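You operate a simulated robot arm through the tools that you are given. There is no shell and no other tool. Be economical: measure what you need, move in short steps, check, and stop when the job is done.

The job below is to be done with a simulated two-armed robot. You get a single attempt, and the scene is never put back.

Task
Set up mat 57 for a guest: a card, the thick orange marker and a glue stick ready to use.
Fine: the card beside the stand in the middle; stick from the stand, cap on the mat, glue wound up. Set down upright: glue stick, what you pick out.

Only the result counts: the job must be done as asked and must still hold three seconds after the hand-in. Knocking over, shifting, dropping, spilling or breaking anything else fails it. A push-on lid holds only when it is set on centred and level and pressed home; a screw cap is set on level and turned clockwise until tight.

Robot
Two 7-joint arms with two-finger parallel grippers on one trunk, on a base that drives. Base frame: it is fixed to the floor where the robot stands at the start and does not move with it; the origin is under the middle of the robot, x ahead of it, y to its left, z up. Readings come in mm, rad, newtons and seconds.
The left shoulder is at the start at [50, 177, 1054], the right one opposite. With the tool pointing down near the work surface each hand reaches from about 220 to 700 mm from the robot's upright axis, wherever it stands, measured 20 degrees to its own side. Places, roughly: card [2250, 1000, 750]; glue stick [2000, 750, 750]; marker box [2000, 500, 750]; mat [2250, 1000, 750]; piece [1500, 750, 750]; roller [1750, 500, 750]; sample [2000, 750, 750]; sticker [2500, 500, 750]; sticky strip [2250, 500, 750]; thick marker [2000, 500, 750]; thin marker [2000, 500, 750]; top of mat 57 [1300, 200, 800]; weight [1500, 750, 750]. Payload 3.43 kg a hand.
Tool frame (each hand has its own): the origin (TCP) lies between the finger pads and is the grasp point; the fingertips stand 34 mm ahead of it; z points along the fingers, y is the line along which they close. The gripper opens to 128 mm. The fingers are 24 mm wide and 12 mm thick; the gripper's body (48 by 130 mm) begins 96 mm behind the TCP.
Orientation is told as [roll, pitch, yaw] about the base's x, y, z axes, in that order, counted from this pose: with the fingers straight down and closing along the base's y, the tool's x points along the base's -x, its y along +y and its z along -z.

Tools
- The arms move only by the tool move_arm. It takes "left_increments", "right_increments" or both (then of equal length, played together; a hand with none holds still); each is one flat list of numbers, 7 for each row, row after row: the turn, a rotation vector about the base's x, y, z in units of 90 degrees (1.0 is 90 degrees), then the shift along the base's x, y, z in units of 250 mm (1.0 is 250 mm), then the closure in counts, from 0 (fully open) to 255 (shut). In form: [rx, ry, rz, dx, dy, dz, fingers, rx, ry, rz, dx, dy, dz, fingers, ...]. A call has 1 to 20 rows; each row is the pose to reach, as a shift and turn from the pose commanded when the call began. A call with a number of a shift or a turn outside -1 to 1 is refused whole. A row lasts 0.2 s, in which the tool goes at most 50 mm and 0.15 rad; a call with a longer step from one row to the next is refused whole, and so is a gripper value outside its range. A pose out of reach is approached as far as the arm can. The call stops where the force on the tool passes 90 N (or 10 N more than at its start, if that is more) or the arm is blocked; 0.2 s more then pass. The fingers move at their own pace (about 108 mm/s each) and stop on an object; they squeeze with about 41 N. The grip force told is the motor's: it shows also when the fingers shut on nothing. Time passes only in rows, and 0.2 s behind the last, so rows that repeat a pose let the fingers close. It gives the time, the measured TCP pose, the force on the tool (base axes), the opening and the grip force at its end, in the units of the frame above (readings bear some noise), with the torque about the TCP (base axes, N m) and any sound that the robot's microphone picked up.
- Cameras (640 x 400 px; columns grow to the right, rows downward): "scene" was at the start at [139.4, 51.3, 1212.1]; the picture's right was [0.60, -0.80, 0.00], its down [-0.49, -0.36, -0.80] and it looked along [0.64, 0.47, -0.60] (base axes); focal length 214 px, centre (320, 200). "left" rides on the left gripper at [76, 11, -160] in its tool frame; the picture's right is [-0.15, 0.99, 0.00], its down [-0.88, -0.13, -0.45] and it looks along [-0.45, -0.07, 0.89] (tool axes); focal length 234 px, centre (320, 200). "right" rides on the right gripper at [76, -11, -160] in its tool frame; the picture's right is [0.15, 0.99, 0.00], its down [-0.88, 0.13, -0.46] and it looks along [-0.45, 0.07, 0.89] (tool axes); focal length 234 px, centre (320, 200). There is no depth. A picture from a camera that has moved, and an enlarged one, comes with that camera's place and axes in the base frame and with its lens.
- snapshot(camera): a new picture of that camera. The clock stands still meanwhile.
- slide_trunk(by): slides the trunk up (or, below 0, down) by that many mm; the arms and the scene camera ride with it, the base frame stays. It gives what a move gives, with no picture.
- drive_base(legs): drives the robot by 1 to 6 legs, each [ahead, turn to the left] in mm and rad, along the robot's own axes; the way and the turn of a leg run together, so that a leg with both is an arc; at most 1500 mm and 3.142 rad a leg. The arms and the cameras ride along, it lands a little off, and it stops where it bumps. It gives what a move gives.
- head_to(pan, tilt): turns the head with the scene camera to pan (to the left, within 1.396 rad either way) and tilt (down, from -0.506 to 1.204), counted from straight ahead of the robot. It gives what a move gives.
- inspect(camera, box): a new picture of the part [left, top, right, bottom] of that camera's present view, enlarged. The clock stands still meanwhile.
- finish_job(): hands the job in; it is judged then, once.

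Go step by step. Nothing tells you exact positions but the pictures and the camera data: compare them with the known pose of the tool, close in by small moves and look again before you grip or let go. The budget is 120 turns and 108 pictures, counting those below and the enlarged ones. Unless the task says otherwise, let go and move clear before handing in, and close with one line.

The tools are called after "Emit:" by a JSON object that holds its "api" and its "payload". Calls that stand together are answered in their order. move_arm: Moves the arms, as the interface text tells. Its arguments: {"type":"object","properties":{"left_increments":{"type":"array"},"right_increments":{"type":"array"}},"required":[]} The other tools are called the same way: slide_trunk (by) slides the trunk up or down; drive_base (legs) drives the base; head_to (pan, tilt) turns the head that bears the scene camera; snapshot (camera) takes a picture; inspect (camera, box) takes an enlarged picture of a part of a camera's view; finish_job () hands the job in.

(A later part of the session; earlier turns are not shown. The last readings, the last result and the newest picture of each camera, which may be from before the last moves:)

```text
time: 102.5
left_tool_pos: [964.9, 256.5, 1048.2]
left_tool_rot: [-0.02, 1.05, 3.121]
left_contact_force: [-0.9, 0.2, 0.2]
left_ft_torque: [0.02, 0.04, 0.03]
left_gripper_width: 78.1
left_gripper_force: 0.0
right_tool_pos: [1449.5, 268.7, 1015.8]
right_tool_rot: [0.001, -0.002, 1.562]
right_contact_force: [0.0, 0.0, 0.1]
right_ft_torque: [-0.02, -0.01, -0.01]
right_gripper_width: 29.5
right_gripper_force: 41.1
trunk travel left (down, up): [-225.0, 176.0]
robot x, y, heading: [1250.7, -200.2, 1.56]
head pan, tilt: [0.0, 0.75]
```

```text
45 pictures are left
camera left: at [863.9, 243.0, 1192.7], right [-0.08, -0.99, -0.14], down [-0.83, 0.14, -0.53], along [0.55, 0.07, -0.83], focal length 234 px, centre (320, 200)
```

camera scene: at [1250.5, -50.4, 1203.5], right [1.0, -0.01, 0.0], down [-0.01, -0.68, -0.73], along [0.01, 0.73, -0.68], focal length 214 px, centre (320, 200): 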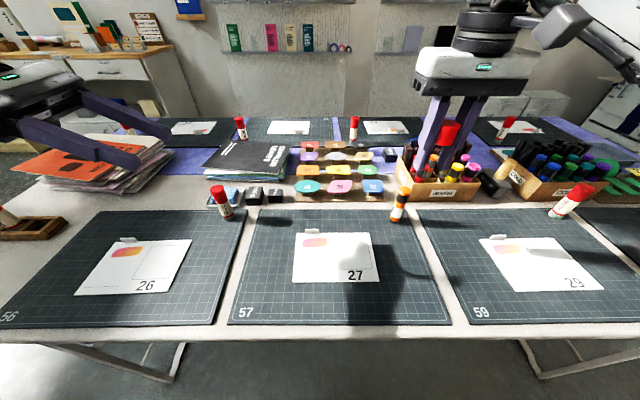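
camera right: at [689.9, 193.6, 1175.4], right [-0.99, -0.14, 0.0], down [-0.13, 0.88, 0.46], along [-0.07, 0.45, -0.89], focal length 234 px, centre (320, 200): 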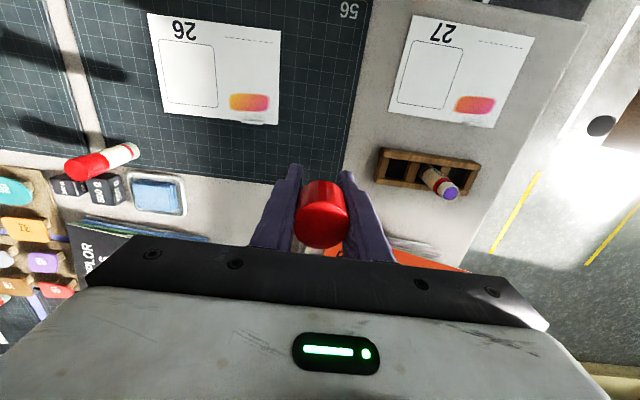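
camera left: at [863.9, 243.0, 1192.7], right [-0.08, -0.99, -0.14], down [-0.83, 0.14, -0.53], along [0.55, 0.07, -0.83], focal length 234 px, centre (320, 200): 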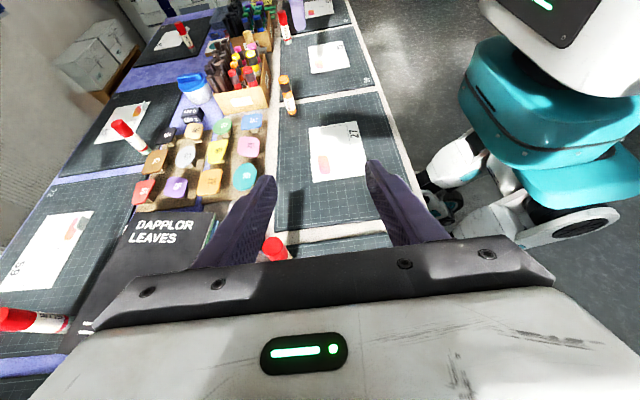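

The left hand points sideways as wanted and card 27 sits centred. I bring the cap (right) to the centre and the left hand up beside it.

Emit:
{"api": "move_arm", "payload": {"left_increments": [0, 0, 0, 0.1, 0.01, 0.004, 100, 0, 0, 0, 0.2, 0.02, 0.008, 100, 0, 0, 0, 0.3, 0.03, 0.012, 100, 0, 0, 0, 0.4, 0.04, 0.016, 100, 0, 0, 0, 0.5, 0.052, 0.02, 100], "right_increments": [0, 0, 0, -0.16, 0, 0, 255, 0, 0, 0, -0.32, 0, 0, 255, 0, 0, 0, -0.48, 0, 0, 255, 0, 0, 0, -0.64, 0, 0, 255, 0, 0, 0, -0.8, 0, 0, 255]}}

Emit:
{"api": "snapshot", "payload": {"camera": "left"}}

Emit:
{"api": "inspect", "payload": {"camera": "scene", "box": [120, 0, 440, 200]}}

```text
time: 103.7
left_tool_pos: [1088.9, 269.6, 1053.0]
left_tool_rot: [-0.021, 1.046, 3.123]
left_contact_force: [-0.3, 0.5, -0.2]
left_ft_torque: [-0.02, -0.02, 0.01]
left_gripper_width: 77.7
left_gripper_force: 0.0
right_tool_pos: [1251.0, 268.3, 1016.8]
right_tool_rot: [0.001, -0.002, 1.562]
right_contact_force: [-0.1, -0.2, 0.4]
right_ft_torque: [-0.02, -0.01, 0.01]
right_gripper_width: 29.6
right_gripper_force: 41.4
trunk travel left (down, up): [-225.0, 176.0]
robot x, y, heading: [1252.3, -201.3, 1.561]
head pan, tilt: [0.0, 0.75]
```

```text
44 pictures are left
camera left: at [988.5, 256.1, 1197.6], right [-0.08, -0.99, -0.14], down [-0.83, 0.14, -0.53], along [0.55, 0.07, -0.83], focal length 234 px, centre (320, 200)
```

left: 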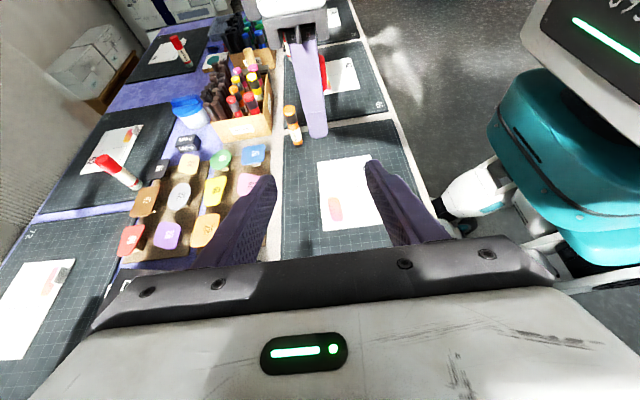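

```text
2.00 times, centred on (280, 100) of scene
camera zoom: at [1250.4, -50.4, 1203.4], right [1.0, -0.01, 0.0], down [-0.01, -0.68, -0.73], along [0.01, 0.73, -0.68], focal length 429 px, centre (400, 400)
```

zoom: 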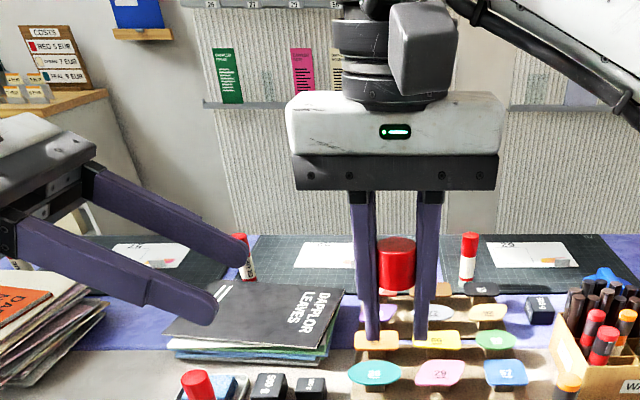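

Emit:
{"api": "move_arm", "payload": {"left_increments": [0, 0, 0, 0.1, -0.004, 0.044, 100, 0, 0, 0, 0.25, -0.004, 0.044, 100, 0, 0, 0, 0.38, -0.004, 0.044, 100, 0, 0, 0, 0.48, -0.004, 0.044, 100]}}

Emit:
{"api": "inspect", "payload": {"camera": "left", "box": [160, 60, 480, 260]}}

Emit:
{"api": "inspect", "payload": {"camera": "scene", "box": [200, 40, 440, 190]}}

```text
time: 104.7
left_tool_pos: [1209.4, 266.9, 1062.9]
left_tool_rot: [-0.018, 1.048, 3.121]
left_contact_force: [-0.7, -0.7, -0.1]
left_ft_torque: [0.01, -0.03, -0.02]
left_gripper_width: 77.7
left_gripper_force: 0.0
right_tool_pos: [1250.5, 267.4, 1018.3]
right_tool_rot: [-0.001, -0.003, 1.562]
right_contact_force: [-0.5, 0.1, 0.8]
right_ft_torque: [-0.02, -0.02, 0.0]
right_gripper_width: 29.7
right_gripper_force: 41.2
trunk travel left (down, up): [-225.0, 176.0]
robot x, y, heading: [1250.9, -199.3, 1.564]
head pan, tilt: [0.0, 0.75]
```

```text
2.00 times, centred on (320, 160) of left
camera zoom: at [1109.9, 253.8, 1208.0], right [-0.08, -0.99, -0.14], down [-0.83, 0.14, -0.53], along [0.55, 0.07, -0.83], focal length 468 px, centre (320, 280)
```

zoom: 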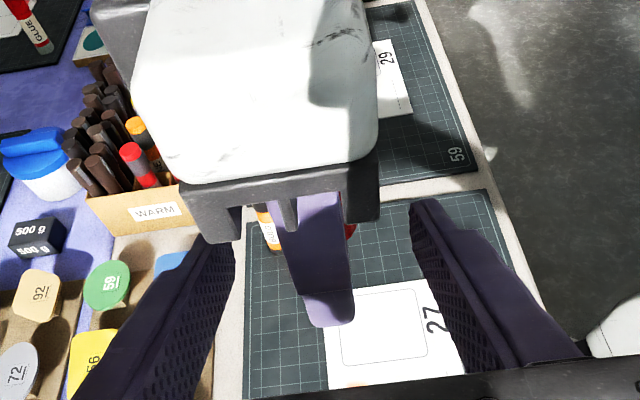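

```text
2.67 times, centred on (320, 115) of scene
camera zoom: at [1250.9, -50.4, 1203.4], right [1.0, -0.01, 0.0], down [-0.01, -0.68, -0.73], along [0.01, 0.73, -0.68], focal length 572 px, centre (320, 427)
```

zoom: 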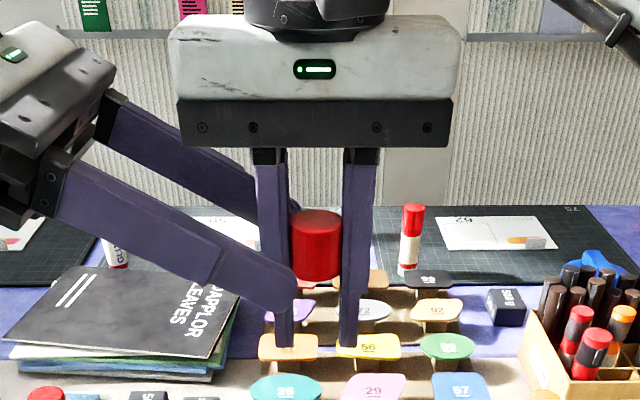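

Alignment looks right. I advance the last 25 mm and close the left fingers on the cap.

Emit:
{"api": "move_arm", "payload": {"left_increments": [0, 0, 0, 0.05, 0, 0, 100, 0, 0, 0, 0.1, 0, 0, 100, 0, 0, 0, 0.1, 0, 0, 180, 0, 0, 0, 0.1, 0, 0, 255, 0, 0, 0, 0.1, 0, 0, 255, 0, 0, 0, 0.1, 0, 0, 255]}}

Emit:
{"api": "inspect", "payload": {"camera": "scene", "box": [200, 40, 440, 190]}}

```text
time: 106.1
left_tool_pos: [1234.4, 266.5, 1063.2]
left_tool_rot: [-0.015, 1.048, 3.123]
left_contact_force: [-2.4, -7.9, 2.9]
left_ft_torque: [-1.11, -0.21, -0.96]
left_gripper_width: 30.7
left_gripper_force: 40.7
right_tool_pos: [1251.5, 267.7, 1018.1]
right_tool_rot: [0.0, 0.0, 1.563]
right_contact_force: [2.0, 8.0, -2.6]
right_ft_torque: [0.76, 0.3, 0.85]
right_gripper_width: 29.6
right_gripper_force: 40.6
trunk travel left (down, up): [-225.0, 176.0]
robot x, y, heading: [1252.5, -200.8, 1.563]
head pan, tilt: [0.0, 0.75]
```

```text
2.67 times, centred on (320, 115) of scene
camera zoom: at [1250.7, -50.4, 1203.5], right [1.0, -0.01, 0.0], down [-0.01, -0.68, -0.73], along [0.01, 0.73, -0.68], focal length 572 px, centre (320, 427)
```

zoom: 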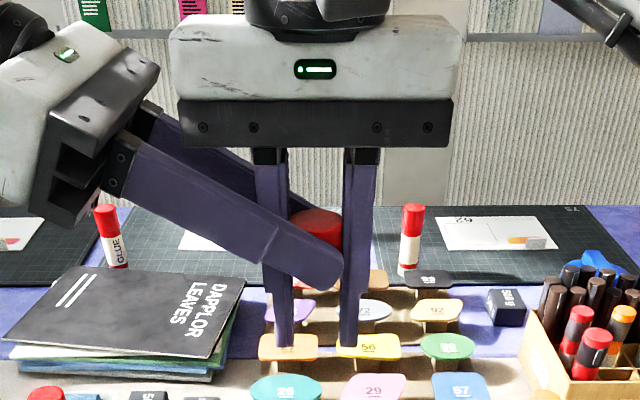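

Emit:
{"api": "move_arm", "payload": {"right_increments": [0, 0, 0, 0, 0, 0, 220, 0, 0, 0, 0, 0, 0, 165, 0, 0, 0, 0, 0, 0, 155, 0, 0, 0, 0, 0, 0.1, 155, 0, 0, 0, 0, 0, 0.28, 155, 0, 0, 0, 0, 0, 0.46, 155, 0, 0, 0, 0.18, 0, 0.46, 155, 0, 0, 0, 0.36, 0, 0.46, 155, 0, 0, 0, 0.54, 0, 0.46, 155, 0, 0, 0, 0.72, 0, 0.46, 155]}}

Emit:
{"api": "inspect", "payload": {"camera": "scene", "box": [200, 60, 400, 185]}}

```text
time: 108.3
left_tool_pos: [1236.5, 267.0, 1063.4]
left_tool_rot: [-0.018, 1.044, 3.12]
left_contact_force: [-0.1, 0.2, 0.3]
left_ft_torque: [-0.03, -0.01, -0.01]
left_gripper_width: 29.4
left_gripper_force: 40.9
right_tool_pos: [1431.2, 269.9, 1132.4]
right_tool_rot: [0.0, 0.001, 1.564]
right_contact_force: [0.2, 0.2, 0.3]
right_ft_torque: [0.02, -0.03, -0.01]
right_gripper_width: 50.2
right_gripper_force: 0.0
trunk travel left (down, up): [-225.0, 176.0]
robot x, y, heading: [1248.7, -202.4, 1.564]
head pan, tilt: [0.0, 0.75]
```

```text
3.20 times, centred on (300, 122) of scene
camera zoom: at [1251.2, -50.5, 1203.5], right [1.0, -0.01, 0.0], down [-0.01, -0.68, -0.73], along [0.01, 0.73, -0.68], focal length 686 px, centre (384, 448)
```

zoom: 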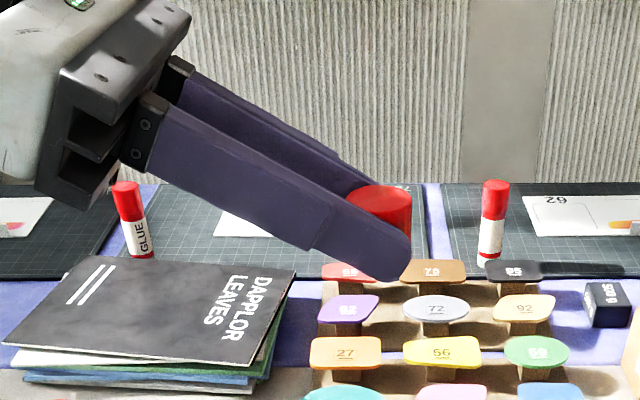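

The left hand now holds the cap upright. I carry it over the left part of mat 57 and lower it.

Emit:
{"api": "move_arm", "payload": {"left_increments": [0, 0, 0, -0.16, -0.09, 0, 255, 0, 0, 0, -0.32, -0.18, 0, 255, 0, 0, 0, -0.47, -0.268, 0, 255, 0, 0, 0, -0.47, -0.268, -0.19, 255, 0, 0, 0, -0.47, -0.268, -0.38, 255, 0, 0, 0, -0.47, -0.268, -0.57, 255, 0, 0, 0, -0.47, -0.268, -0.76, 255, 0, 0, 0, -0.47, -0.268, -0.9, 255, 0, 0, 0, -0.47, -0.268, -1, 255]}}

Emit:
{"api": "inspect", "payload": {"camera": "scene", "box": [180, 190, 340, 320]}}

```text
time: 110.3
left_tool_pos: [1107.3, 185.4, 832.9]
left_tool_rot: [-0.024, 1.041, 3.119]
left_contact_force: [0.3, -0.9, 0.6]
left_ft_torque: [0.01, 0.0, -0.01]
left_gripper_width: 29.4
left_gripper_force: 41.1
left hand out of reach, approached as far as the arm can: row 8, 9
right_tool_pos: [1429.5, 269.9, 1129.7]
right_tool_rot: [0.001, -0.002, 1.564]
right_contact_force: [-0.4, 0.8, 0.0]
right_ft_torque: [-0.01, 0.02, -0.01]
right_gripper_width: 50.3
right_gripper_force: 0.2
trunk travel left (down, up): [-225.0, 176.0]
robot x, y, heading: [1250.1, -199.6, 1.561]
head pan, tilt: [0.0, 0.75]
```

```text
3.08 times, centred on (260, 255) of scene
camera zoom: at [1250.5, -50.4, 1203.5], right [1.0, -0.01, 0.0], down [-0.01, -0.68, -0.73], along [0.01, 0.73, -0.68], focal length 660 px, centre (505, 31)
```

zoom: 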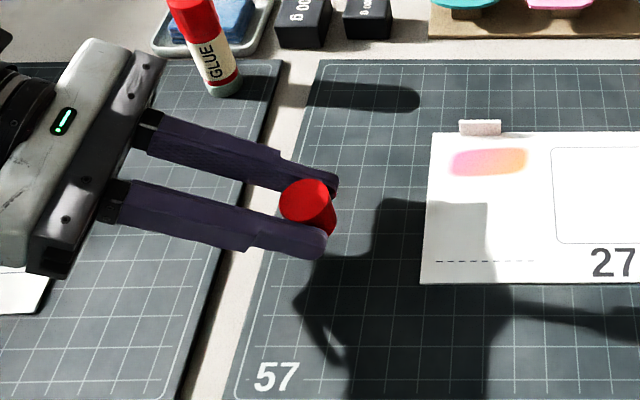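

The arm is at its low limit, so I lower the trunk instead.

Emit:
{"api": "slide_trunk", "payload": {"by": -34}}

Emit:
{"api": "inspect", "payload": {"camera": "scene", "box": [190, 190, 310, 290]}}

```text
time: 111.1
left_tool_pos: [1108.8, 185.4, 798.7]
left_tool_rot: [-0.021, 1.041, 3.119]
left_contact_force: [0.8, 0.4, -0.1]
left_ft_torque: [-0.01, 0.02, 0.0]
left_gripper_width: 29.4
left_gripper_force: 41.3
right_tool_pos: [1429.1, 268.4, 1097.5]
right_tool_rot: [-0.001, -0.003, 1.564]
right_contact_force: [-0.6, -0.7, 0.6]
right_ft_torque: [0.0, 0.0, -0.02]
right_gripper_width: 50.1
right_gripper_force: 0.1
trunk travel left (down, up): [-191.0, 210.0]
robot x, y, heading: [1246.9, -206.5, 1.562]
head pan, tilt: [0.0, 0.75]
```

```text
4.00 times, centred on (250, 240) of scene
camera zoom: at [1250.7, -50.6, 1169.5], right [1.0, -0.01, 0.0], down [-0.01, -0.68, -0.73], along [0.01, 0.73, -0.68], focal length 858 px, centre (600, 40)
```

zoom: 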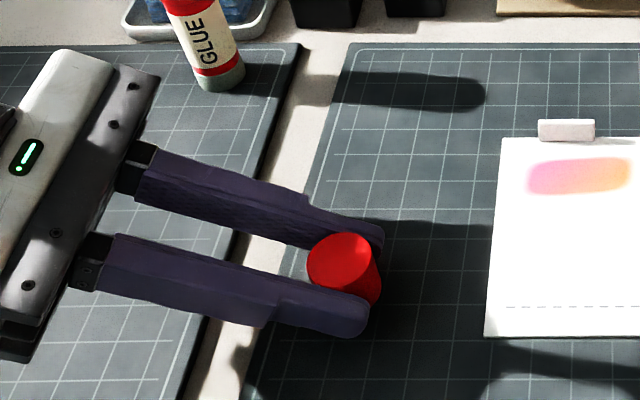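

Emit:
{"api": "slide_trunk", "payload": {"by": -6}}

Emit:
{"api": "slide_trunk", "payload": {"by": -3}}

```text
time: 111.6
left_tool_pos: [1107.4, 185.3, 793.5]
left_tool_rot: [-0.02, 1.045, 3.121]
left_contact_force: [-0.5, 0.6, 4.4]
left_ft_torque: [-0.04, -0.08, -0.01]
left_gripper_width: 29.4
left_gripper_force: 41.4
right_tool_pos: [1430.1, 269.7, 1090.5]
right_tool_rot: [0.0, -0.002, 1.564]
right_contact_force: [0.0, -0.6, 0.0]
right_ft_torque: [0.07, 0.01, -0.02]
right_gripper_width: 50.2
right_gripper_force: 0.1
trunk travel left (down, up): [-185.0, 216.0]
robot x, y, heading: [1248.6, -201.9, 1.562]
head pan, tilt: [0.0, 0.75]
```

```text
time: 112.2
left_tool_pos: [1107.8, 185.4, 794.0]
left_tool_rot: [-0.031, 1.046, 3.115]
left_contact_force: [-10.9, -1.6, 27.1]
left_ft_torque: [-0.49, -0.36, -0.42]
left_gripper_width: 29.3
left_gripper_force: 41.5
right_tool_pos: [1429.3, 268.5, 1089.9]
right_tool_rot: [-0.001, -0.004, 1.562]
right_contact_force: [-0.2, 0.3, -0.1]
right_ft_torque: [0.01, 0.0, -0.02]
right_gripper_width: 50.4
right_gripper_force: 0.1
trunk travel left (down, up): [-182.0, 219.0]
robot x, y, heading: [1251.5, -205.1, 1.559]
head pan, tilt: [0.0, 0.75]
```

Contact. I ease up 2 mm, open, and back away along −x, then up.

Emit:
{"api": "slide_trunk", "payload": {"by": 2}}

Emit:
{"api": "move_arm", "payload": {"left_increments": [0, 0, 0, 0, 0, 0, 235, 0, 0, 0, 0, 0, 0, 190, 0, 0, 0, 0, 0, 0, 140, 0, 0, 0, 0, 0, 0, 140]}}

Emit:
{"api": "inspect", "payload": {"camera": "scene", "box": [190, 190, 310, 290]}}

```text
time: 112.7
left_tool_pos: [1108.3, 185.8, 793.6]
left_tool_rot: [-0.024, 1.045, 3.117]
left_contact_force: [-7.3, 0.2, 24.4]
left_ft_torque: [-0.37, -0.38, -0.03]
left_gripper_width: 29.3
left_gripper_force: 40.9
right_tool_pos: [1428.4, 269.1, 1090.7]
right_tool_rot: [0.0, -0.003, 1.566]
right_contact_force: [0.8, 0.5, -0.5]
right_ft_torque: [0.02, 0.01, -0.02]
right_gripper_width: 50.2
right_gripper_force: 0.1
trunk travel left (down, up): [-184.0, 217.0]
robot x, y, heading: [1253.0, -201.8, 1.564]
head pan, tilt: [0.0, 0.75]
```

```text
time: 113.7
left_tool_pos: [1109.7, 187.4, 793.0]
left_tool_rot: [-0.032, 1.045, 3.115]
left_contact_force: [-3.9, 14.7, 21.3]
left_ft_torque: [-0.15, -0.44, 0.26]
left_gripper_width: 49.1
left_gripper_force: 0.1
right_tool_pos: [1429.4, 268.9, 1090.9]
right_tool_rot: [-0.001, -0.001, 1.562]
right_contact_force: [-0.2, 0.2, -0.9]
right_ft_torque: [-0.01, -0.03, 0.02]
right_gripper_width: 50.3
right_gripper_force: 0.0
trunk travel left (down, up): [-184.0, 217.0]
robot x, y, heading: [1251.0, -199.8, 1.568]
head pan, tilt: [0.0, 0.75]
```

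```text
4.00 times, centred on (250, 240) of scene
camera zoom: at [1250.8, -50.4, 1162.5], right [1.0, -0.01, 0.0], down [-0.01, -0.68, -0.73], along [0.01, 0.73, -0.68], focal length 858 px, centre (600, 40)
```

zoom: 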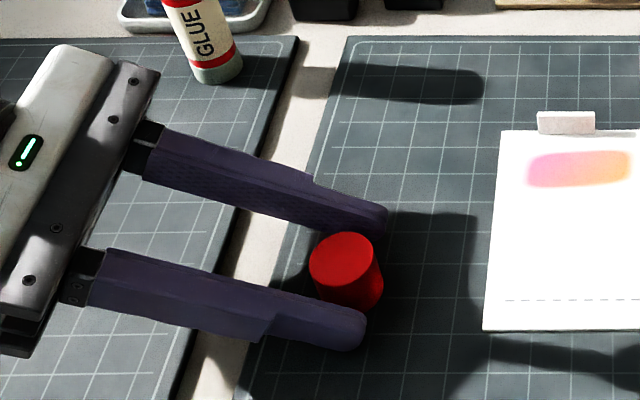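

The cap stands upright on the mat. I raise the trunk straight up to clear it.

Emit:
{"api": "slide_trunk", "payload": {"by": 120}}

Emit:
{"api": "snapshot", "payload": {"camera": "scene"}}

```text
time: 115.2
left_tool_pos: [1108.4, 185.4, 912.5]
left_tool_rot: [-0.022, 1.042, 3.123]
left_contact_force: [0.8, 0.2, -0.4]
left_ft_torque: [-0.01, 0.02, -0.03]
left_gripper_width: 57.6
left_gripper_force: 0.0
right_tool_pos: [1429.7, 269.8, 1209.4]
right_tool_rot: [0.0, -0.001, 1.564]
right_contact_force: [0.1, -0.2, -1.0]
right_ft_torque: [0.02, -0.03, -0.04]
right_gripper_width: 50.4
right_gripper_force: 0.0
trunk travel left (down, up): [-304.0, 97.0]
robot x, y, heading: [1251.1, -205.6, 1.567]
head pan, tilt: [0.0, 0.75]
```

```text
35 pictures are left
camera scene: at [1250.6, -50.3, 1282.4], right [1.0, -0.01, 0.0], down [-0.01, -0.68, -0.73], along [0.01, 0.73, -0.68], focal length 214 px, centre (320, 200)
```

scene: 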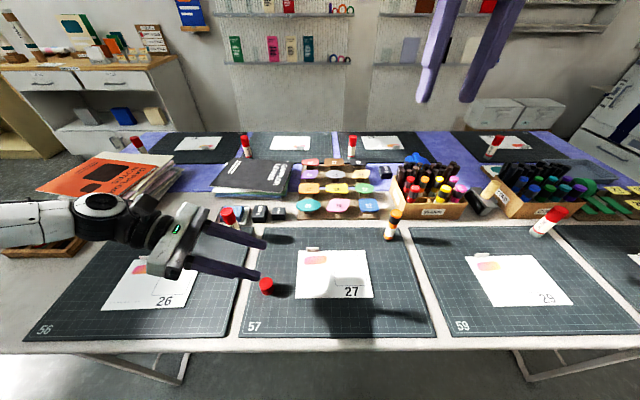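

Cap is standing on mat 57. I raise the left hand and drive back to the stand for the stick.

Emit:
{"api": "move_arm", "payload": {"left_increments": [0, 0, 0, 0, 0, 0.19, 140, 0, 0, 0, 0, 0, 0.38, 140, 0, 0, 0, 0, 0, 0.5, 140]}}

Emit:
{"api": "drive_base", "payload": {"legs": [[-180, 0], [0, 1.571], [790, 0], [0, -1.571]]}}

Emit:
{"api": "snapshot", "payload": {"camera": "scene"}}

```text
time: 116.0
left_tool_pos: [1108.5, 184.1, 1037.4]
left_tool_rot: [-0.018, 1.042, 3.122]
left_contact_force: [-0.6, -0.4, -0.1]
left_ft_torque: [-0.01, 0.02, 0.01]
left_gripper_width: 57.8
left_gripper_force: 0.1
right_tool_pos: [1428.9, 269.4, 1209.6]
right_tool_rot: [0.001, -0.002, 1.564]
right_contact_force: [-0.9, 0.5, -0.5]
right_ft_torque: [0.02, 0.02, 0.0]
right_gripper_width: 50.3
right_gripper_force: 0.0
trunk travel left (down, up): [-304.0, 97.0]
robot x, y, heading: [1251.1, -203.2, 1.56]
head pan, tilt: [0.0, 0.75]
```

```text
time: 129.0
left_tool_pos: [314.3, -4.0, 1037.2]
left_tool_rot: [-0.021, 1.041, 3.137]
left_contact_force: [0.0, -0.2, 1.1]
left_ft_torque: [-0.03, -0.03, -0.02]
left_gripper_width: 57.9
left_gripper_force: 0.1
right_tool_pos: [636.1, 86.9, 1209.8]
right_tool_rot: [0.002, -0.001, 1.578]
right_contact_force: [0.4, 0.7, 0.9]
right_ft_torque: [0.01, 0.0, 0.03]
right_gripper_width: 50.0
right_gripper_force: 0.0
trunk travel left (down, up): [-304.0, 97.0]
robot x, y, heading: [462.4, -383.7, 1.572]
head pan, tilt: [0.0, 0.75]
```

```text
34 pictures are left
camera scene: at [460.8, -235.9, 1282.5], right [1.0, 0.01, 0.0], down [0.0, -0.68, -0.73], along [-0.01, 0.73, -0.68], focal length 214 px, centre (320, 200)
```

scene: 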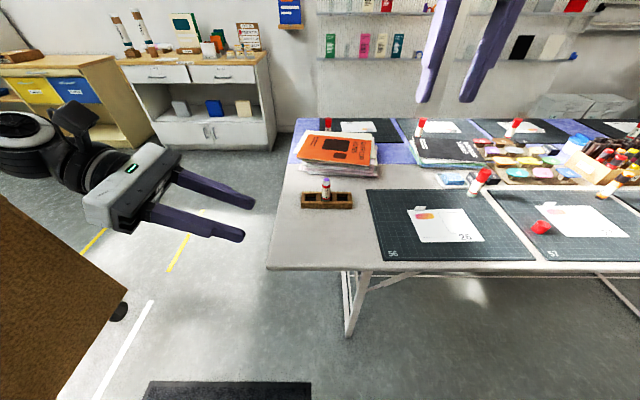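

Emit:
{"api": "drive_base", "payload": {"legs": [[180, 0]]}}

Emit:
{"api": "slide_trunk", "payload": {"by": -79}}

Emit:
{"api": "inspect", "payload": {"camera": "scene", "box": [270, 150, 400, 260]}}

Emit:
{"api": "inspect", "payload": {"camera": "right", "box": [300, 60, 480, 200]}}

```text
time: 130.5
left_tool_pos: [312.9, 178.2, 1035.8]
left_tool_rot: [-0.019, 1.041, 3.139]
left_contact_force: [-0.2, 0.9, -0.9]
left_ft_torque: [0.01, 0.0, -0.01]
left_gripper_width: 57.8
left_gripper_force: 0.1
right_tool_pos: [632.9, 268.3, 1209.7]
right_tool_rot: [0.0, -0.002, 1.58]
right_contact_force: [0.5, -0.4, 0.9]
right_ft_torque: [-0.07, -0.02, 0.01]
right_gripper_width: 50.0
right_gripper_force: 0.1
trunk travel left (down, up): [-304.0, 97.0]
robot x, y, heading: [459.3, -212.3, 1.577]
head pan, tilt: [0.0, 0.75]
```

```text
time: 131.7
left_tool_pos: [313.5, 177.0, 958.7]
left_tool_rot: [-0.021, 1.042, 3.138]
left_contact_force: [-0.6, 0.1, -0.2]
left_ft_torque: [-0.02, 0.0, 0.0]
left_gripper_width: 57.7
left_gripper_force: 0.0
right_tool_pos: [633.1, 266.4, 1129.9]
right_tool_rot: [0.0, -0.003, 1.58]
right_contact_force: [-1.3, -0.1, 0.3]
right_ft_torque: [-0.01, 0.04, 0.01]
right_gripper_width: 50.3
right_gripper_force: 0.1
trunk travel left (down, up): [-225.0, 176.0]
robot x, y, heading: [461.7, -210.9, 1.569]
head pan, tilt: [0.0, 0.75]
```

```text
3.64 times, centred on (335, 205) of scene
camera zoom: at [459.3, -56.0, 1203.5], right [1.0, 0.01, 0.0], down [0.01, -0.68, -0.73], along [-0.01, 0.73, -0.68], focal length 780 px, centre (266, 182)
```

zoom: 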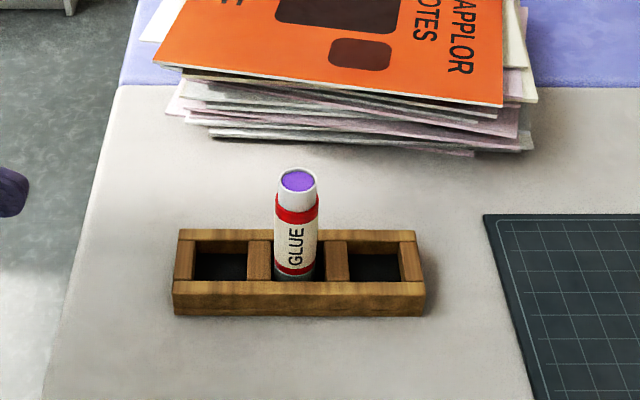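

```text
2.86 times, centred on (390, 130) of right
camera zoom: at [644.4, 191.7, 1291.2], right [-0.99, -0.15, 0.0], down [-0.14, 0.88, 0.46], along [-0.07, 0.45, -0.89], focal length 669 px, centre (120, 400)
```

zoom: 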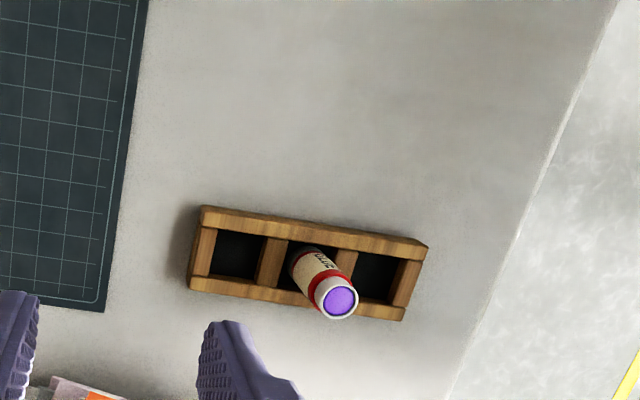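

Stick intact at ≈[477, 314], body from z≈784 (knob top) to 843. I bring the right hand over it.

Emit:
{"api": "move_arm", "payload": {"right_increments": [0, 0, 0, -0.155, 0.05, 0, 155, 0, 0, 0, -0.31, 0.1, 0, 155, 0, 0, 0, -0.465, 0.15, 0, 155, 0, 0, 0, -0.62, 0.194, 0, 155, 0, 0, 0, -0.62, 0.194, -0.19, 155, 0, 0, 0, -0.62, 0.194, -0.38, 155, 0, 0, 0, -0.62, 0.194, -0.57, 155, 0, 0, 0, -0.62, 0.194, -0.76, 155, 0, 0, 0, -0.62, 0.194, -0.9, 155]}}

Emit:
{"api": "inspect", "payload": {"camera": "right", "box": [200, 80, 440, 260]}}

Emit:
{"api": "inspect", "payload": {"camera": "scene", "box": [270, 130, 400, 240]}}

```text
time: 133.7
left_tool_pos: [313.2, 177.1, 957.1]
left_tool_rot: [-0.022, 1.044, 3.136]
left_contact_force: [-0.1, -0.1, -0.9]
left_ft_torque: [0.0, -0.01, -0.04]
left_gripper_width: 57.7
left_gripper_force: 0.1
right_tool_pos: [479.3, 315.8, 905.8]
right_tool_rot: [0.0, -0.002, 1.581]
right_contact_force: [0.1, -0.4, -1.2]
right_ft_torque: [0.01, -0.01, 0.01]
right_gripper_width: 50.0
right_gripper_force: 0.1
trunk travel left (down, up): [-225.0, 176.0]
robot x, y, heading: [457.8, -209.3, 1.579]
head pan, tilt: [0.0, 0.75]
```

```text
2.22 times, centred on (320, 170) of right
camera zoom: at [490.2, 240.8, 1066.5], right [-0.99, -0.15, 0.0], down [-0.14, 0.88, 0.46], along [-0.07, 0.45, -0.89], focal length 520 px, centre (320, 267)
```

zoom: 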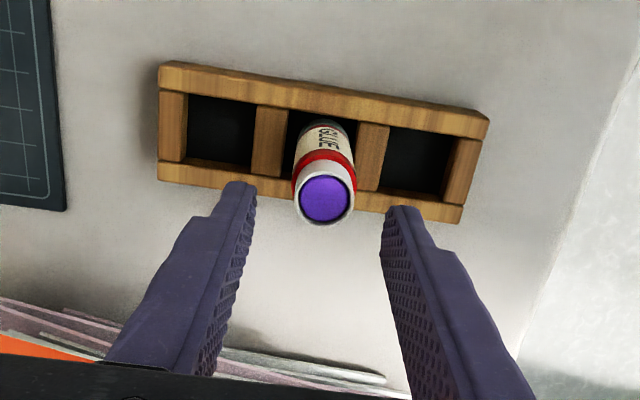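

```text
3.64 times, centred on (335, 185) of scene
camera zoom: at [459.4, -55.7, 1203.5], right [1.0, 0.01, 0.0], down [0.01, -0.68, -0.73], along [-0.01, 0.73, -0.68], focal length 780 px, centre (266, 254)
```

zoom: 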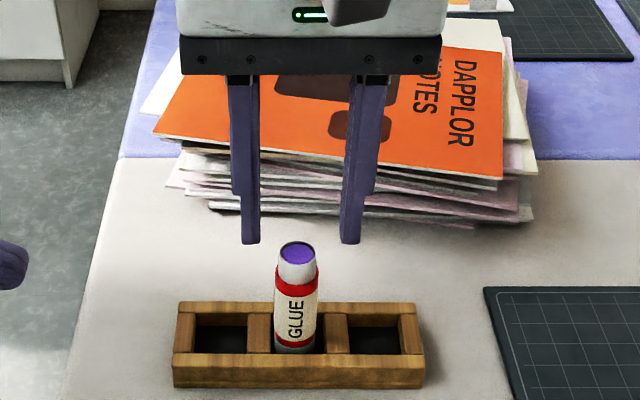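

Emit:
{"api": "move_arm", "payload": {"right_increments": [0, 0, 0, -0.007, -0.003, -0.15, 155, 0, 0, 0, -0.007, -0.003, -0.3, 155, 0, 0, 0, -0.007, -0.003, -0.3, 200, 0, 0, 0, -0.007, -0.003, -0.3, 255, 0, 0, 0, -0.007, -0.003, -0.3, 255, 0, 0, 0, -0.007, -0.003, -0.3, 255]}}

Emit:
{"api": "move_arm", "payload": {"right_increments": [0, 0, 0, 0, 0, 0.1, 255, 0, 0, 0, 0, 0, 0.28, 255, 0, 0, 0, 0, 0, 0.46, 255, 0, 0, 0, 0, 0, 0.6, 255, 0, 0, 0, 0, 0, 0.68, 255]}}

Emit:
{"api": "inspect", "payload": {"camera": "scene", "box": [220, 80, 420, 240]}}

```text
time: 135.1
left_tool_pos: [314.2, 176.8, 958.2]
left_tool_rot: [-0.021, 1.042, 3.136]
left_contact_force: [0.3, -0.7, 0.7]
left_ft_torque: [0.02, 0.02, 0.02]
left_gripper_width: 57.5
left_gripper_force: 0.1
right_tool_pos: [475.2, 316.0, 831.7]
right_tool_rot: [0.0, 0.001, 1.579]
right_contact_force: [1.5, 0.0, -0.5]
right_ft_torque: [0.0, 0.13, 0.01]
right_gripper_width: 27.6
right_gripper_force: 41.7
trunk travel left (down, up): [-225.0, 176.0]
robot x, y, heading: [459.0, -207.2, 1.583]
head pan, tilt: [0.0, 0.75]
```

```text
time: 136.3
left_tool_pos: [312.3, 176.9, 958.6]
left_tool_rot: [-0.02, 1.044, 3.136]
left_contact_force: [0.5, 0.5, -0.5]
left_ft_torque: [-0.02, -0.01, -0.01]
left_gripper_width: 57.6
left_gripper_force: 0.1
right_tool_pos: [474.8, 313.0, 1000.5]
right_tool_rot: [-0.001, -0.003, 1.579]
right_contact_force: [0.0, 1.2, -0.7]
right_ft_torque: [-0.03, 0.0, -0.01]
right_gripper_width: 27.5
right_gripper_force: 40.6
trunk travel left (down, up): [-225.0, 176.0]
robot x, y, heading: [459.6, -207.9, 1.577]
head pan, tilt: [0.0, 0.75]
```

```text
2.50 times, centred on (320, 160) of scene
camera zoom: at [459.3, -55.9, 1203.4], right [1.0, 0.01, 0.0], down [0.01, -0.68, -0.73], along [-0.01, 0.73, -0.68], focal length 536 px, centre (320, 300)
```

zoom: 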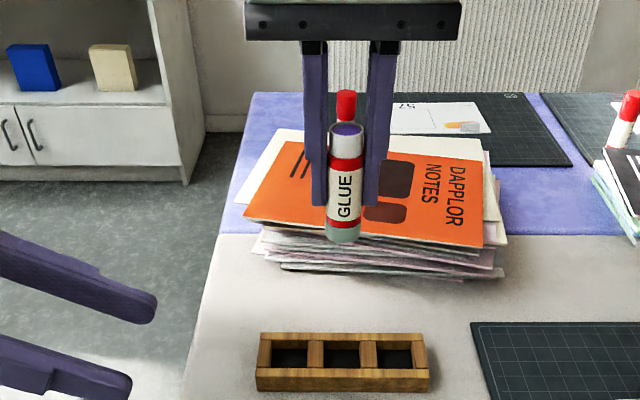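

The stick is held firmly; its grey knob (≈15 mm) is free at the bottom. I'll grip the knob from the side with the left hand and turn the right hand about the vertical. First I line both up.

Emit:
{"api": "move_arm", "payload": {"left_increments": [0, -0.05, 0, 0.07, 0.086, -0.016, 140, 0, -0.1, 0, 0.14, 0.172, -0.033, 140, 0, -0.15, 0, 0.21, 0.258, -0.05, 140, 0, -0.167, 0, 0.27, 0.344, -0.066, 140], "right_increments": [0, 0, 0, 0, -0.05, 0, 255, 0, 0, 0, 0, -0.1, 0, 255, 0, 0, 0, 0, -0.15, 0, 255, 0, 0, 0, 0, -0.2, 0, 255]}}

Emit:
{"api": "inspect", "payload": {"camera": "scene", "box": [200, 80, 420, 240]}}

Emit:
{"api": "inspect", "payload": {"camera": "left", "box": [160, 60, 480, 260]}}

```text
time: 137.3
left_tool_pos: [358.9, 192.9, 989.0]
left_tool_rot: [-0.046, 1.228, 3.14]
left_contact_force: [-0.6, 0.1, 0.3]
left_ft_torque: [0.01, -0.03, -0.02]
left_gripper_width: 57.4
left_gripper_force: 0.0
left hand out of reach, approached as far as the arm can: row 2, 3, 4
right_tool_pos: [476.8, 263.7, 1003.3]
right_tool_rot: [0.001, -0.002, 1.579]
right_contact_force: [0.2, -0.2, -0.7]
right_ft_torque: [0.01, 0.01, 0.0]
right_gripper_width: 27.3
right_gripper_force: 40.8
trunk travel left (down, up): [-225.0, 176.0]
robot x, y, heading: [464.7, -210.9, 1.585]
head pan, tilt: [0.0, 0.75]
```

```text
2.50 times, centred on (310, 160) of scene
camera zoom: at [459.3, -55.9, 1203.4], right [1.0, 0.01, 0.0], down [0.01, -0.68, -0.73], along [-0.01, 0.73, -0.68], focal length 536 px, centre (345, 300)
```

zoom: 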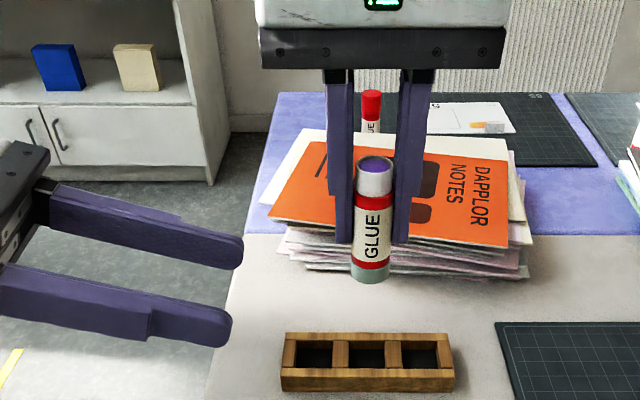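

```text
2.00 times, centred on (320, 160) of left
camera zoom: at [233.9, 174.7, 1113.7], right [-0.01, -0.99, -0.15], down [-0.73, 0.11, -0.67], along [0.68, 0.11, -0.72], focal length 468 px, centre (320, 280)
```

zoom: 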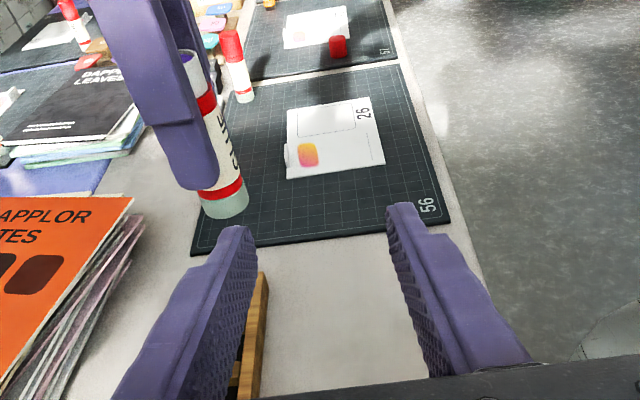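

The left arm prefers a higher working height. I raise both by ~105 mm.

Emit:
{"api": "move_arm", "payload": {"left_increments": [0, 0, 0, 0, 0, 0.12, 140, 0, 0, 0, 0, 0.05, 0.25, 140, 0, -0.02, 0, 0.03, 0.15, 0.25, 140, 0, -0.05, 0, 0.06, 0.22, 0.25, 140, 0, -0.05, 0, 0.084, 0.282, 0.244, 140], "right_increments": [0, 0, 0, 0, 0, 0.1, 255, 0, 0, 0, 0, 0, 0.2, 255, 0, 0, 0, 0, 0, 0.3, 255, 0, 0, 0, 0, 0, 0.4, 255, 0, 0, 0, 0, 0, 0.42, 255]}}

Emit:
{"api": "inspect", "payload": {"camera": "scene", "box": [200, 20, 440, 180]}}

```text
time: 138.5
left_tool_pos: [381.3, 239.4, 1075.6]
left_tool_rot: [-0.064, 1.268, -3.136]
left_contact_force: [0.0, -0.5, 0.7]
left_ft_torque: [0.0, -0.04, -0.03]
left_gripper_width: 57.9
left_gripper_force: 0.1
left hand out of reach, approached as far as the arm can: row 3, 4, 5
right_tool_pos: [477.0, 265.1, 1106.3]
right_tool_rot: [0.001, 0.0, 1.579]
right_contact_force: [0.2, -0.4, -1.0]
right_ft_torque: [-0.04, 0.03, -0.01]
right_gripper_width: 27.5
right_gripper_force: 41.0
trunk travel left (down, up): [-225.0, 176.0]
robot x, y, heading: [463.4, -207.2, 1.583]
head pan, tilt: [0.0, 0.75]
```

```text
2.50 times, centred on (320, 100) of scene
camera zoom: at [459.8, -55.5, 1203.3], right [1.0, 0.01, 0.0], down [0.0, -0.68, -0.73], along [-0.01, 0.73, -0.68], focal length 536 px, centre (320, 450)
```

zoom: 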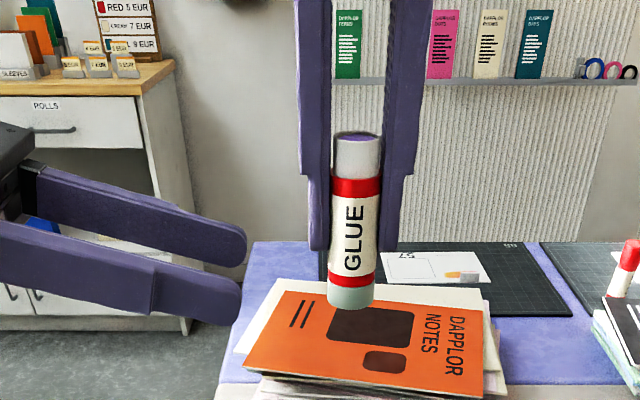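

Emit:
{"api": "move_arm", "payload": {"left_increments": [0, 0.07, 0, 0, 0.03, 0, 140, 0, 0.142, 0, 0, 0.06, 0, 140, 0, 0.142, 0, 0, 0.1, -0.06, 140, 0, 0.142, 0, 0, 0.102, -0.114, 140]}}

Emit:
{"api": "inspect", "payload": {"camera": "left", "box": [160, 60, 480, 260]}}

```text
time: 139.5
left_tool_pos: [381.3, 262.3, 1047.0]
left_tool_rot: [-0.046, 1.084, 3.139]
left_contact_force: [-0.8, -0.5, -0.6]
left_ft_torque: [-0.02, 0.0, -0.04]
left_gripper_width: 57.7
left_gripper_force: 0.2
right_tool_pos: [476.4, 263.8, 1106.4]
right_tool_rot: [0.0, 0.001, 1.58]
right_contact_force: [0.9, -0.4, -0.6]
right_ft_torque: [-0.01, 0.02, 0.01]
right_gripper_width: 27.7
right_gripper_force: 40.8
trunk travel left (down, up): [-225.0, 176.0]
robot x, y, heading: [464.0, -205.1, 1.578]
head pan, tilt: [0.0, 0.75]
```

```text
2.00 times, centred on (320, 160) of left
camera zoom: at [276.5, 243.8, 1187.4], right [-0.03, -0.99, -0.15], down [-0.82, 0.11, -0.56], along [0.57, 0.11, -0.81], focal length 468 px, centre (320, 280)
```

zoom: 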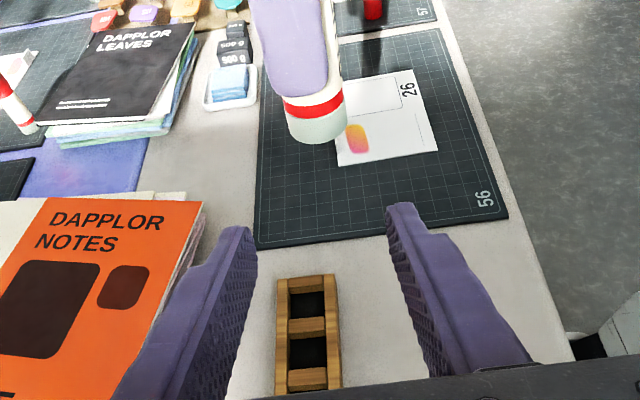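

Emit:
{"api": "move_arm", "payload": {"left_increments": [0, 0, 0, 0.12, 0.004, 0, 140, 0, 0, 0, 0.24, 0.006, 0, 140, 0, 0, 0, 0.335, 0.006, 0, 140]}}

Emit:
{"api": "inspect", "payload": {"camera": "scene", "box": [220, 20, 420, 160]}}

Emit:
{"api": "inspect", "payload": {"camera": "left", "box": [200, 80, 440, 240]}}

```text
time: 140.3
left_tool_pos: [466.3, 263.4, 1045.4]
left_tool_rot: [-0.045, 1.083, 3.139]
left_contact_force: [-0.7, -0.3, -1.4]
left_ft_torque: [-0.04, -0.02, -0.02]
left_gripper_width: 57.6
left_gripper_force: 0.2
right_tool_pos: [476.8, 262.9, 1106.7]
right_tool_rot: [0.0, -0.001, 1.58]
right_contact_force: [0.4, -0.5, -0.5]
right_ft_torque: [0.0, -0.01, -0.03]
right_gripper_width: 26.2
right_gripper_force: 41.8
trunk travel left (down, up): [-225.0, 176.0]
robot x, y, heading: [459.2, -211.7, 1.576]
head pan, tilt: [0.0, 0.75]
```

```text
2.86 times, centred on (320, 90) of scene
camera zoom: at [459.5, -55.8, 1203.4], right [1.0, 0.01, 0.0], down [0.01, -0.68, -0.73], along [-0.01, 0.73, -0.68], focal length 613 px, centre (320, 514)
```

zoom: 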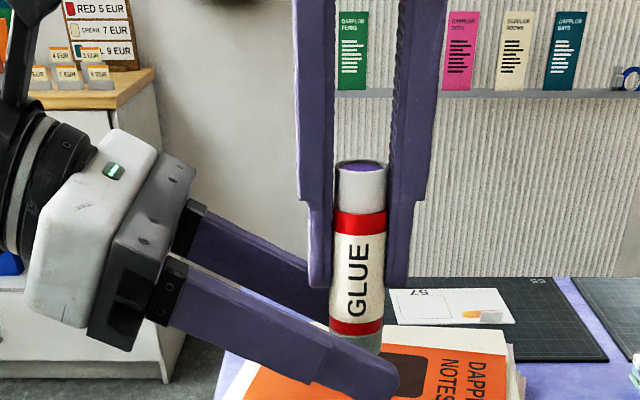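

```text
2.50 times, centred on (320, 160) of left
camera zoom: at [360.7, 244.3, 1186.5], right [-0.03, -0.99, -0.15], down [-0.82, 0.11, -0.56], along [0.57, 0.11, -0.81], focal length 585 px, centre (320, 300)
```

zoom: 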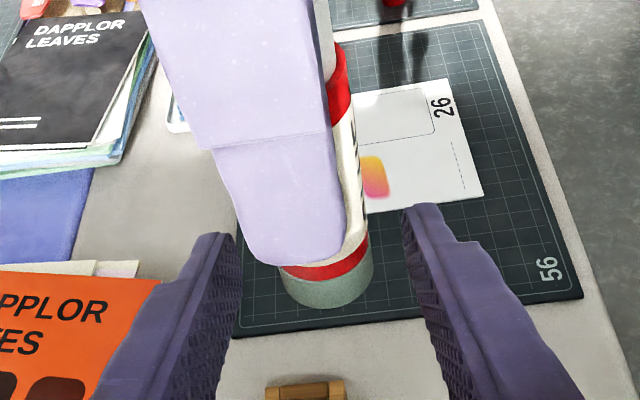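

The knob is between the left fingers; I go 6 mm lower so only the knob is gripped, then close.

Emit:
{"api": "move_arm", "payload": {"left_increments": [0, 0, 0, 0.008, -0.008, -0.024, 140, 0, 0, 0, 0.008, -0.008, -0.024, 180, 0, 0, 0, 0.008, -0.008, -0.024, 225, 0, 0, 0, 0.008, -0.008, -0.024, 255, 0, 0, 0, 0.008, -0.008, -0.024, 255]}}

Emit:
{"api": "inspect", "payload": {"camera": "left", "box": [200, 80, 440, 240]}}

Emit:
{"api": "inspect", "payload": {"camera": "scene", "box": [280, 50, 400, 150]}}

```text
time: 141.5
left_tool_pos: [468.1, 260.5, 1038.0]
left_tool_rot: [-0.042, 1.083, 3.142]
left_contact_force: [-1.3, -1.0, 0.2]
left_ft_torque: [-0.26, -0.61, 0.04]
left_gripper_width: 26.8
left_gripper_force: 41.3
right_tool_pos: [476.5, 264.2, 1105.9]
right_tool_rot: [-0.001, -0.001, 1.577]
right_contact_force: [0.8, 0.0, -0.9]
right_ft_torque: [0.32, 0.44, -0.03]
right_gripper_width: 27.4
right_gripper_force: 40.9
trunk travel left (down, up): [-225.0, 176.0]
robot x, y, heading: [466.4, -207.8, 1.58]
head pan, tilt: [0.0, 0.75]
```

```text
2.50 times, centred on (320, 160) of left
camera zoom: at [362.7, 242.3, 1180.8], right [-0.03, -0.99, -0.15], down [-0.82, 0.11, -0.56], along [0.57, 0.11, -0.81], focal length 585 px, centre (320, 300)
```

zoom: 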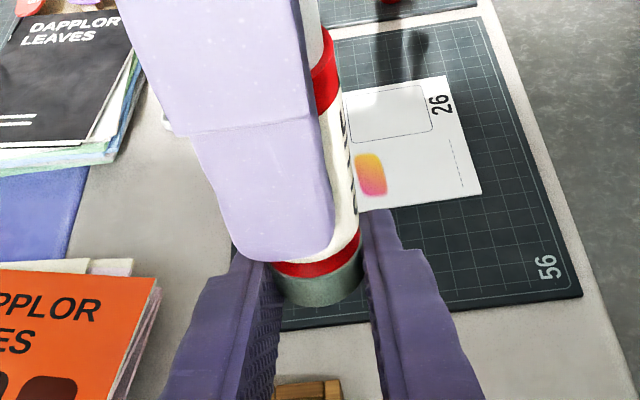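

```text
4.00 times, centred on (340, 100) of scene
camera zoom: at [459.3, -55.8, 1203.4], right [1.0, 0.01, 0.0], down [0.01, -0.68, -0.73], along [-0.01, 0.73, -0.68], focal length 858 px, centre (240, 600)
```

zoom: 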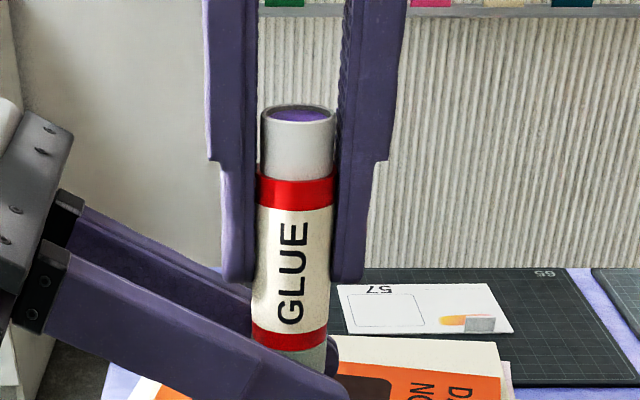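

Both hands hold: left the knob, right the body. I turn the right hand 90° clockwise (from above) and look at the glue.

Emit:
{"api": "move_arm", "payload": {"right_increments": [0, 0, -0.09, 0, 0, 0, 255, 0, 0, -0.18, 0, 0, 0, 255, 0, 0, -0.27, 0, 0, 0, 255, 0, 0, -0.36, 0, 0, 0, 255, 0, 0, -0.45, 0, 0, 0, 255, 0, 0, -0.54, 0, 0, 0, 255, 0, 0, -0.63, 0, 0, 0, 255, 0, 0, -0.72, 0, 0, 0, 255, 0, 0, -0.81, 0, 0, 0, 255, 0, 0, -0.9, 0, 0, 0, 255, 0, 0, -0.98, 0, 0, 0, 255]}}

Emit:
{"api": "inspect", "payload": {"camera": "scene", "box": [280, 50, 400, 150]}}

```text
time: 143.9
left_tool_pos: [467.2, 262.9, 1040.0]
left_tool_rot: [-0.047, 1.084, -3.142]
left_contact_force: [-12.4, 16.2, -6.1]
left_ft_torque: [-0.81, -0.18, 0.08]
left_gripper_width: 27.4
left_gripper_force: 41.0
right_tool_pos: [477.9, 263.5, 1105.3]
right_tool_rot: [-0.005, -0.005, 0.038]
right_contact_force: [13.2, -16.7, 6.7]
right_ft_torque: [-0.29, -0.58, 0.13]
right_gripper_width: 27.1
right_gripper_force: 40.8
trunk travel left (down, up): [-225.0, 176.0]
robot x, y, heading: [463.9, -206.7, 1.575]
head pan, tilt: [0.0, 0.75]
```

```text
4.00 times, centred on (340, 100) of scene
camera zoom: at [459.3, -55.8, 1203.4], right [1.0, 0.01, 0.0], down [0.01, -0.68, -0.73], along [-0.01, 0.73, -0.68], focal length 858 px, centre (240, 600)
```

zoom: 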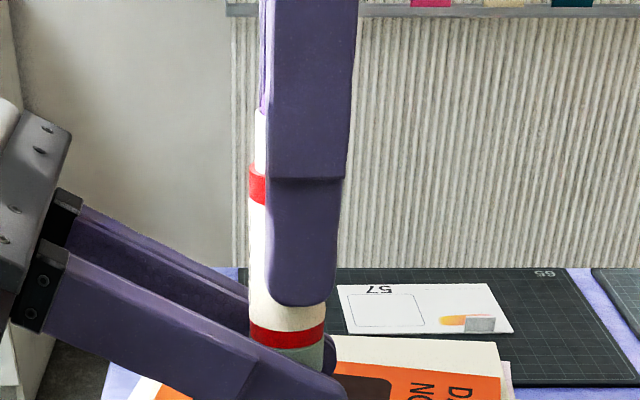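

Emit:
{"api": "inspect", "payload": {"camera": "right", "box": [220, 110, 420, 260]}}

```text
2.67 times, centred on (320, 185) of right
camera zoom: at [400.8, 250.8, 1265.8], right [-0.18, 0.98, -0.01], down [0.87, 0.17, 0.46], along [0.45, 0.08, -0.89], focal length 624 px, centre (320, 240)
```

zoom: 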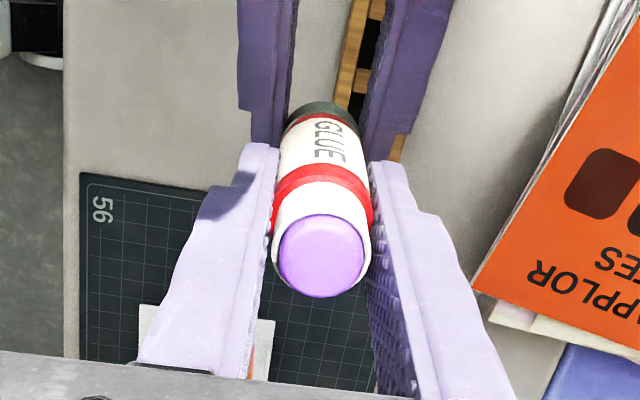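

The glue has started to rise past the rim, so the direction is right. I continue another 45°.

Emit:
{"api": "move_arm", "payload": {"right_increments": [0, 0, -0.09, 0, 0, 0, 255, 0, 0, -0.18, 0, 0, 0, 255, 0, 0, -0.27, 0, 0, 0, 255, 0, 0, -0.36, 0, 0, 0, 255, 0, 0, -0.45, 0, 0, 0, 255, 0, 0, -0.5, 0, 0, 0, 255]}}

```text
time: 145.3
left_tool_pos: [467.6, 264.0, 1040.0]
left_tool_rot: [-0.05, 1.084, -3.14]
left_contact_force: [-2.8, 23.9, -7.5]
left_ft_torque: [-0.79, 0.99, 0.15]
left_gripper_width: 27.5
left_gripper_force: 40.6
right_tool_pos: [476.5, 261.8, 1107.5]
right_tool_rot: [-0.001, -0.007, -0.745]
right_contact_force: [2.2, -24.4, 7.8]
right_ft_torque: [-0.78, -1.08, 0.1]
right_gripper_width: 27.3
right_gripper_force: 40.5
trunk travel left (down, up): [-225.0, 176.0]
robot x, y, heading: [457.9, -210.2, 1.571]
head pan, tilt: [0.0, 0.75]
```

Emit:
{"api": "inspect", "payload": {"camera": "right", "box": [220, 110, 420, 260]}}

Emit:
{"api": "inspect", "payload": {"camera": "scene", "box": [280, 50, 400, 150]}}

```text
2.67 times, centred on (320, 185) of right
camera zoom: at [412.2, 308.0, 1265.8], right [0.56, 0.83, 0.0], down [0.73, -0.5, 0.46], along [0.38, -0.26, -0.89], focal length 624 px, centre (320, 240)
```

zoom: 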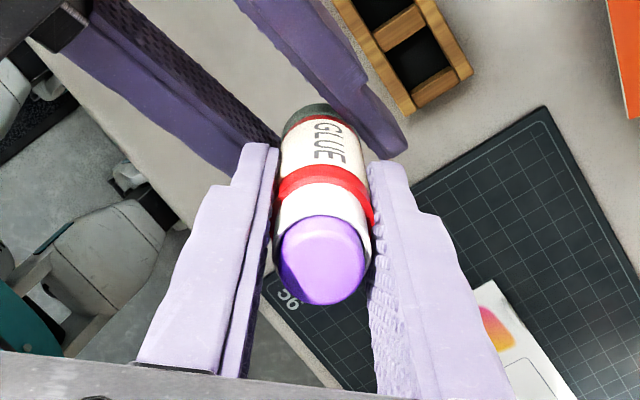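

```text
4.00 times, centred on (340, 100) of scene
camera zoom: at [459.3, -55.8, 1203.4], right [1.0, 0.01, 0.0], down [0.01, -0.68, -0.73], along [-0.01, 0.73, -0.68], focal length 858 px, centre (240, 600)
```

zoom: 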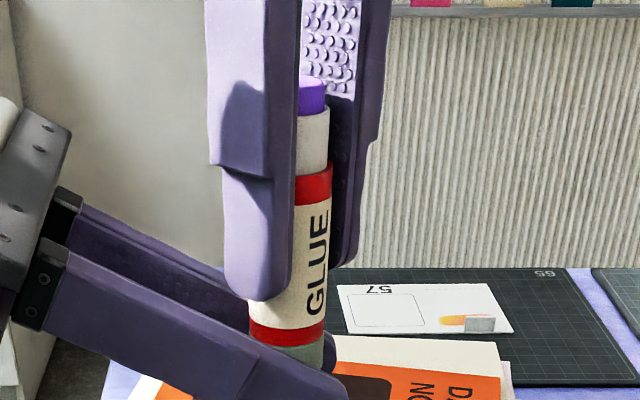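

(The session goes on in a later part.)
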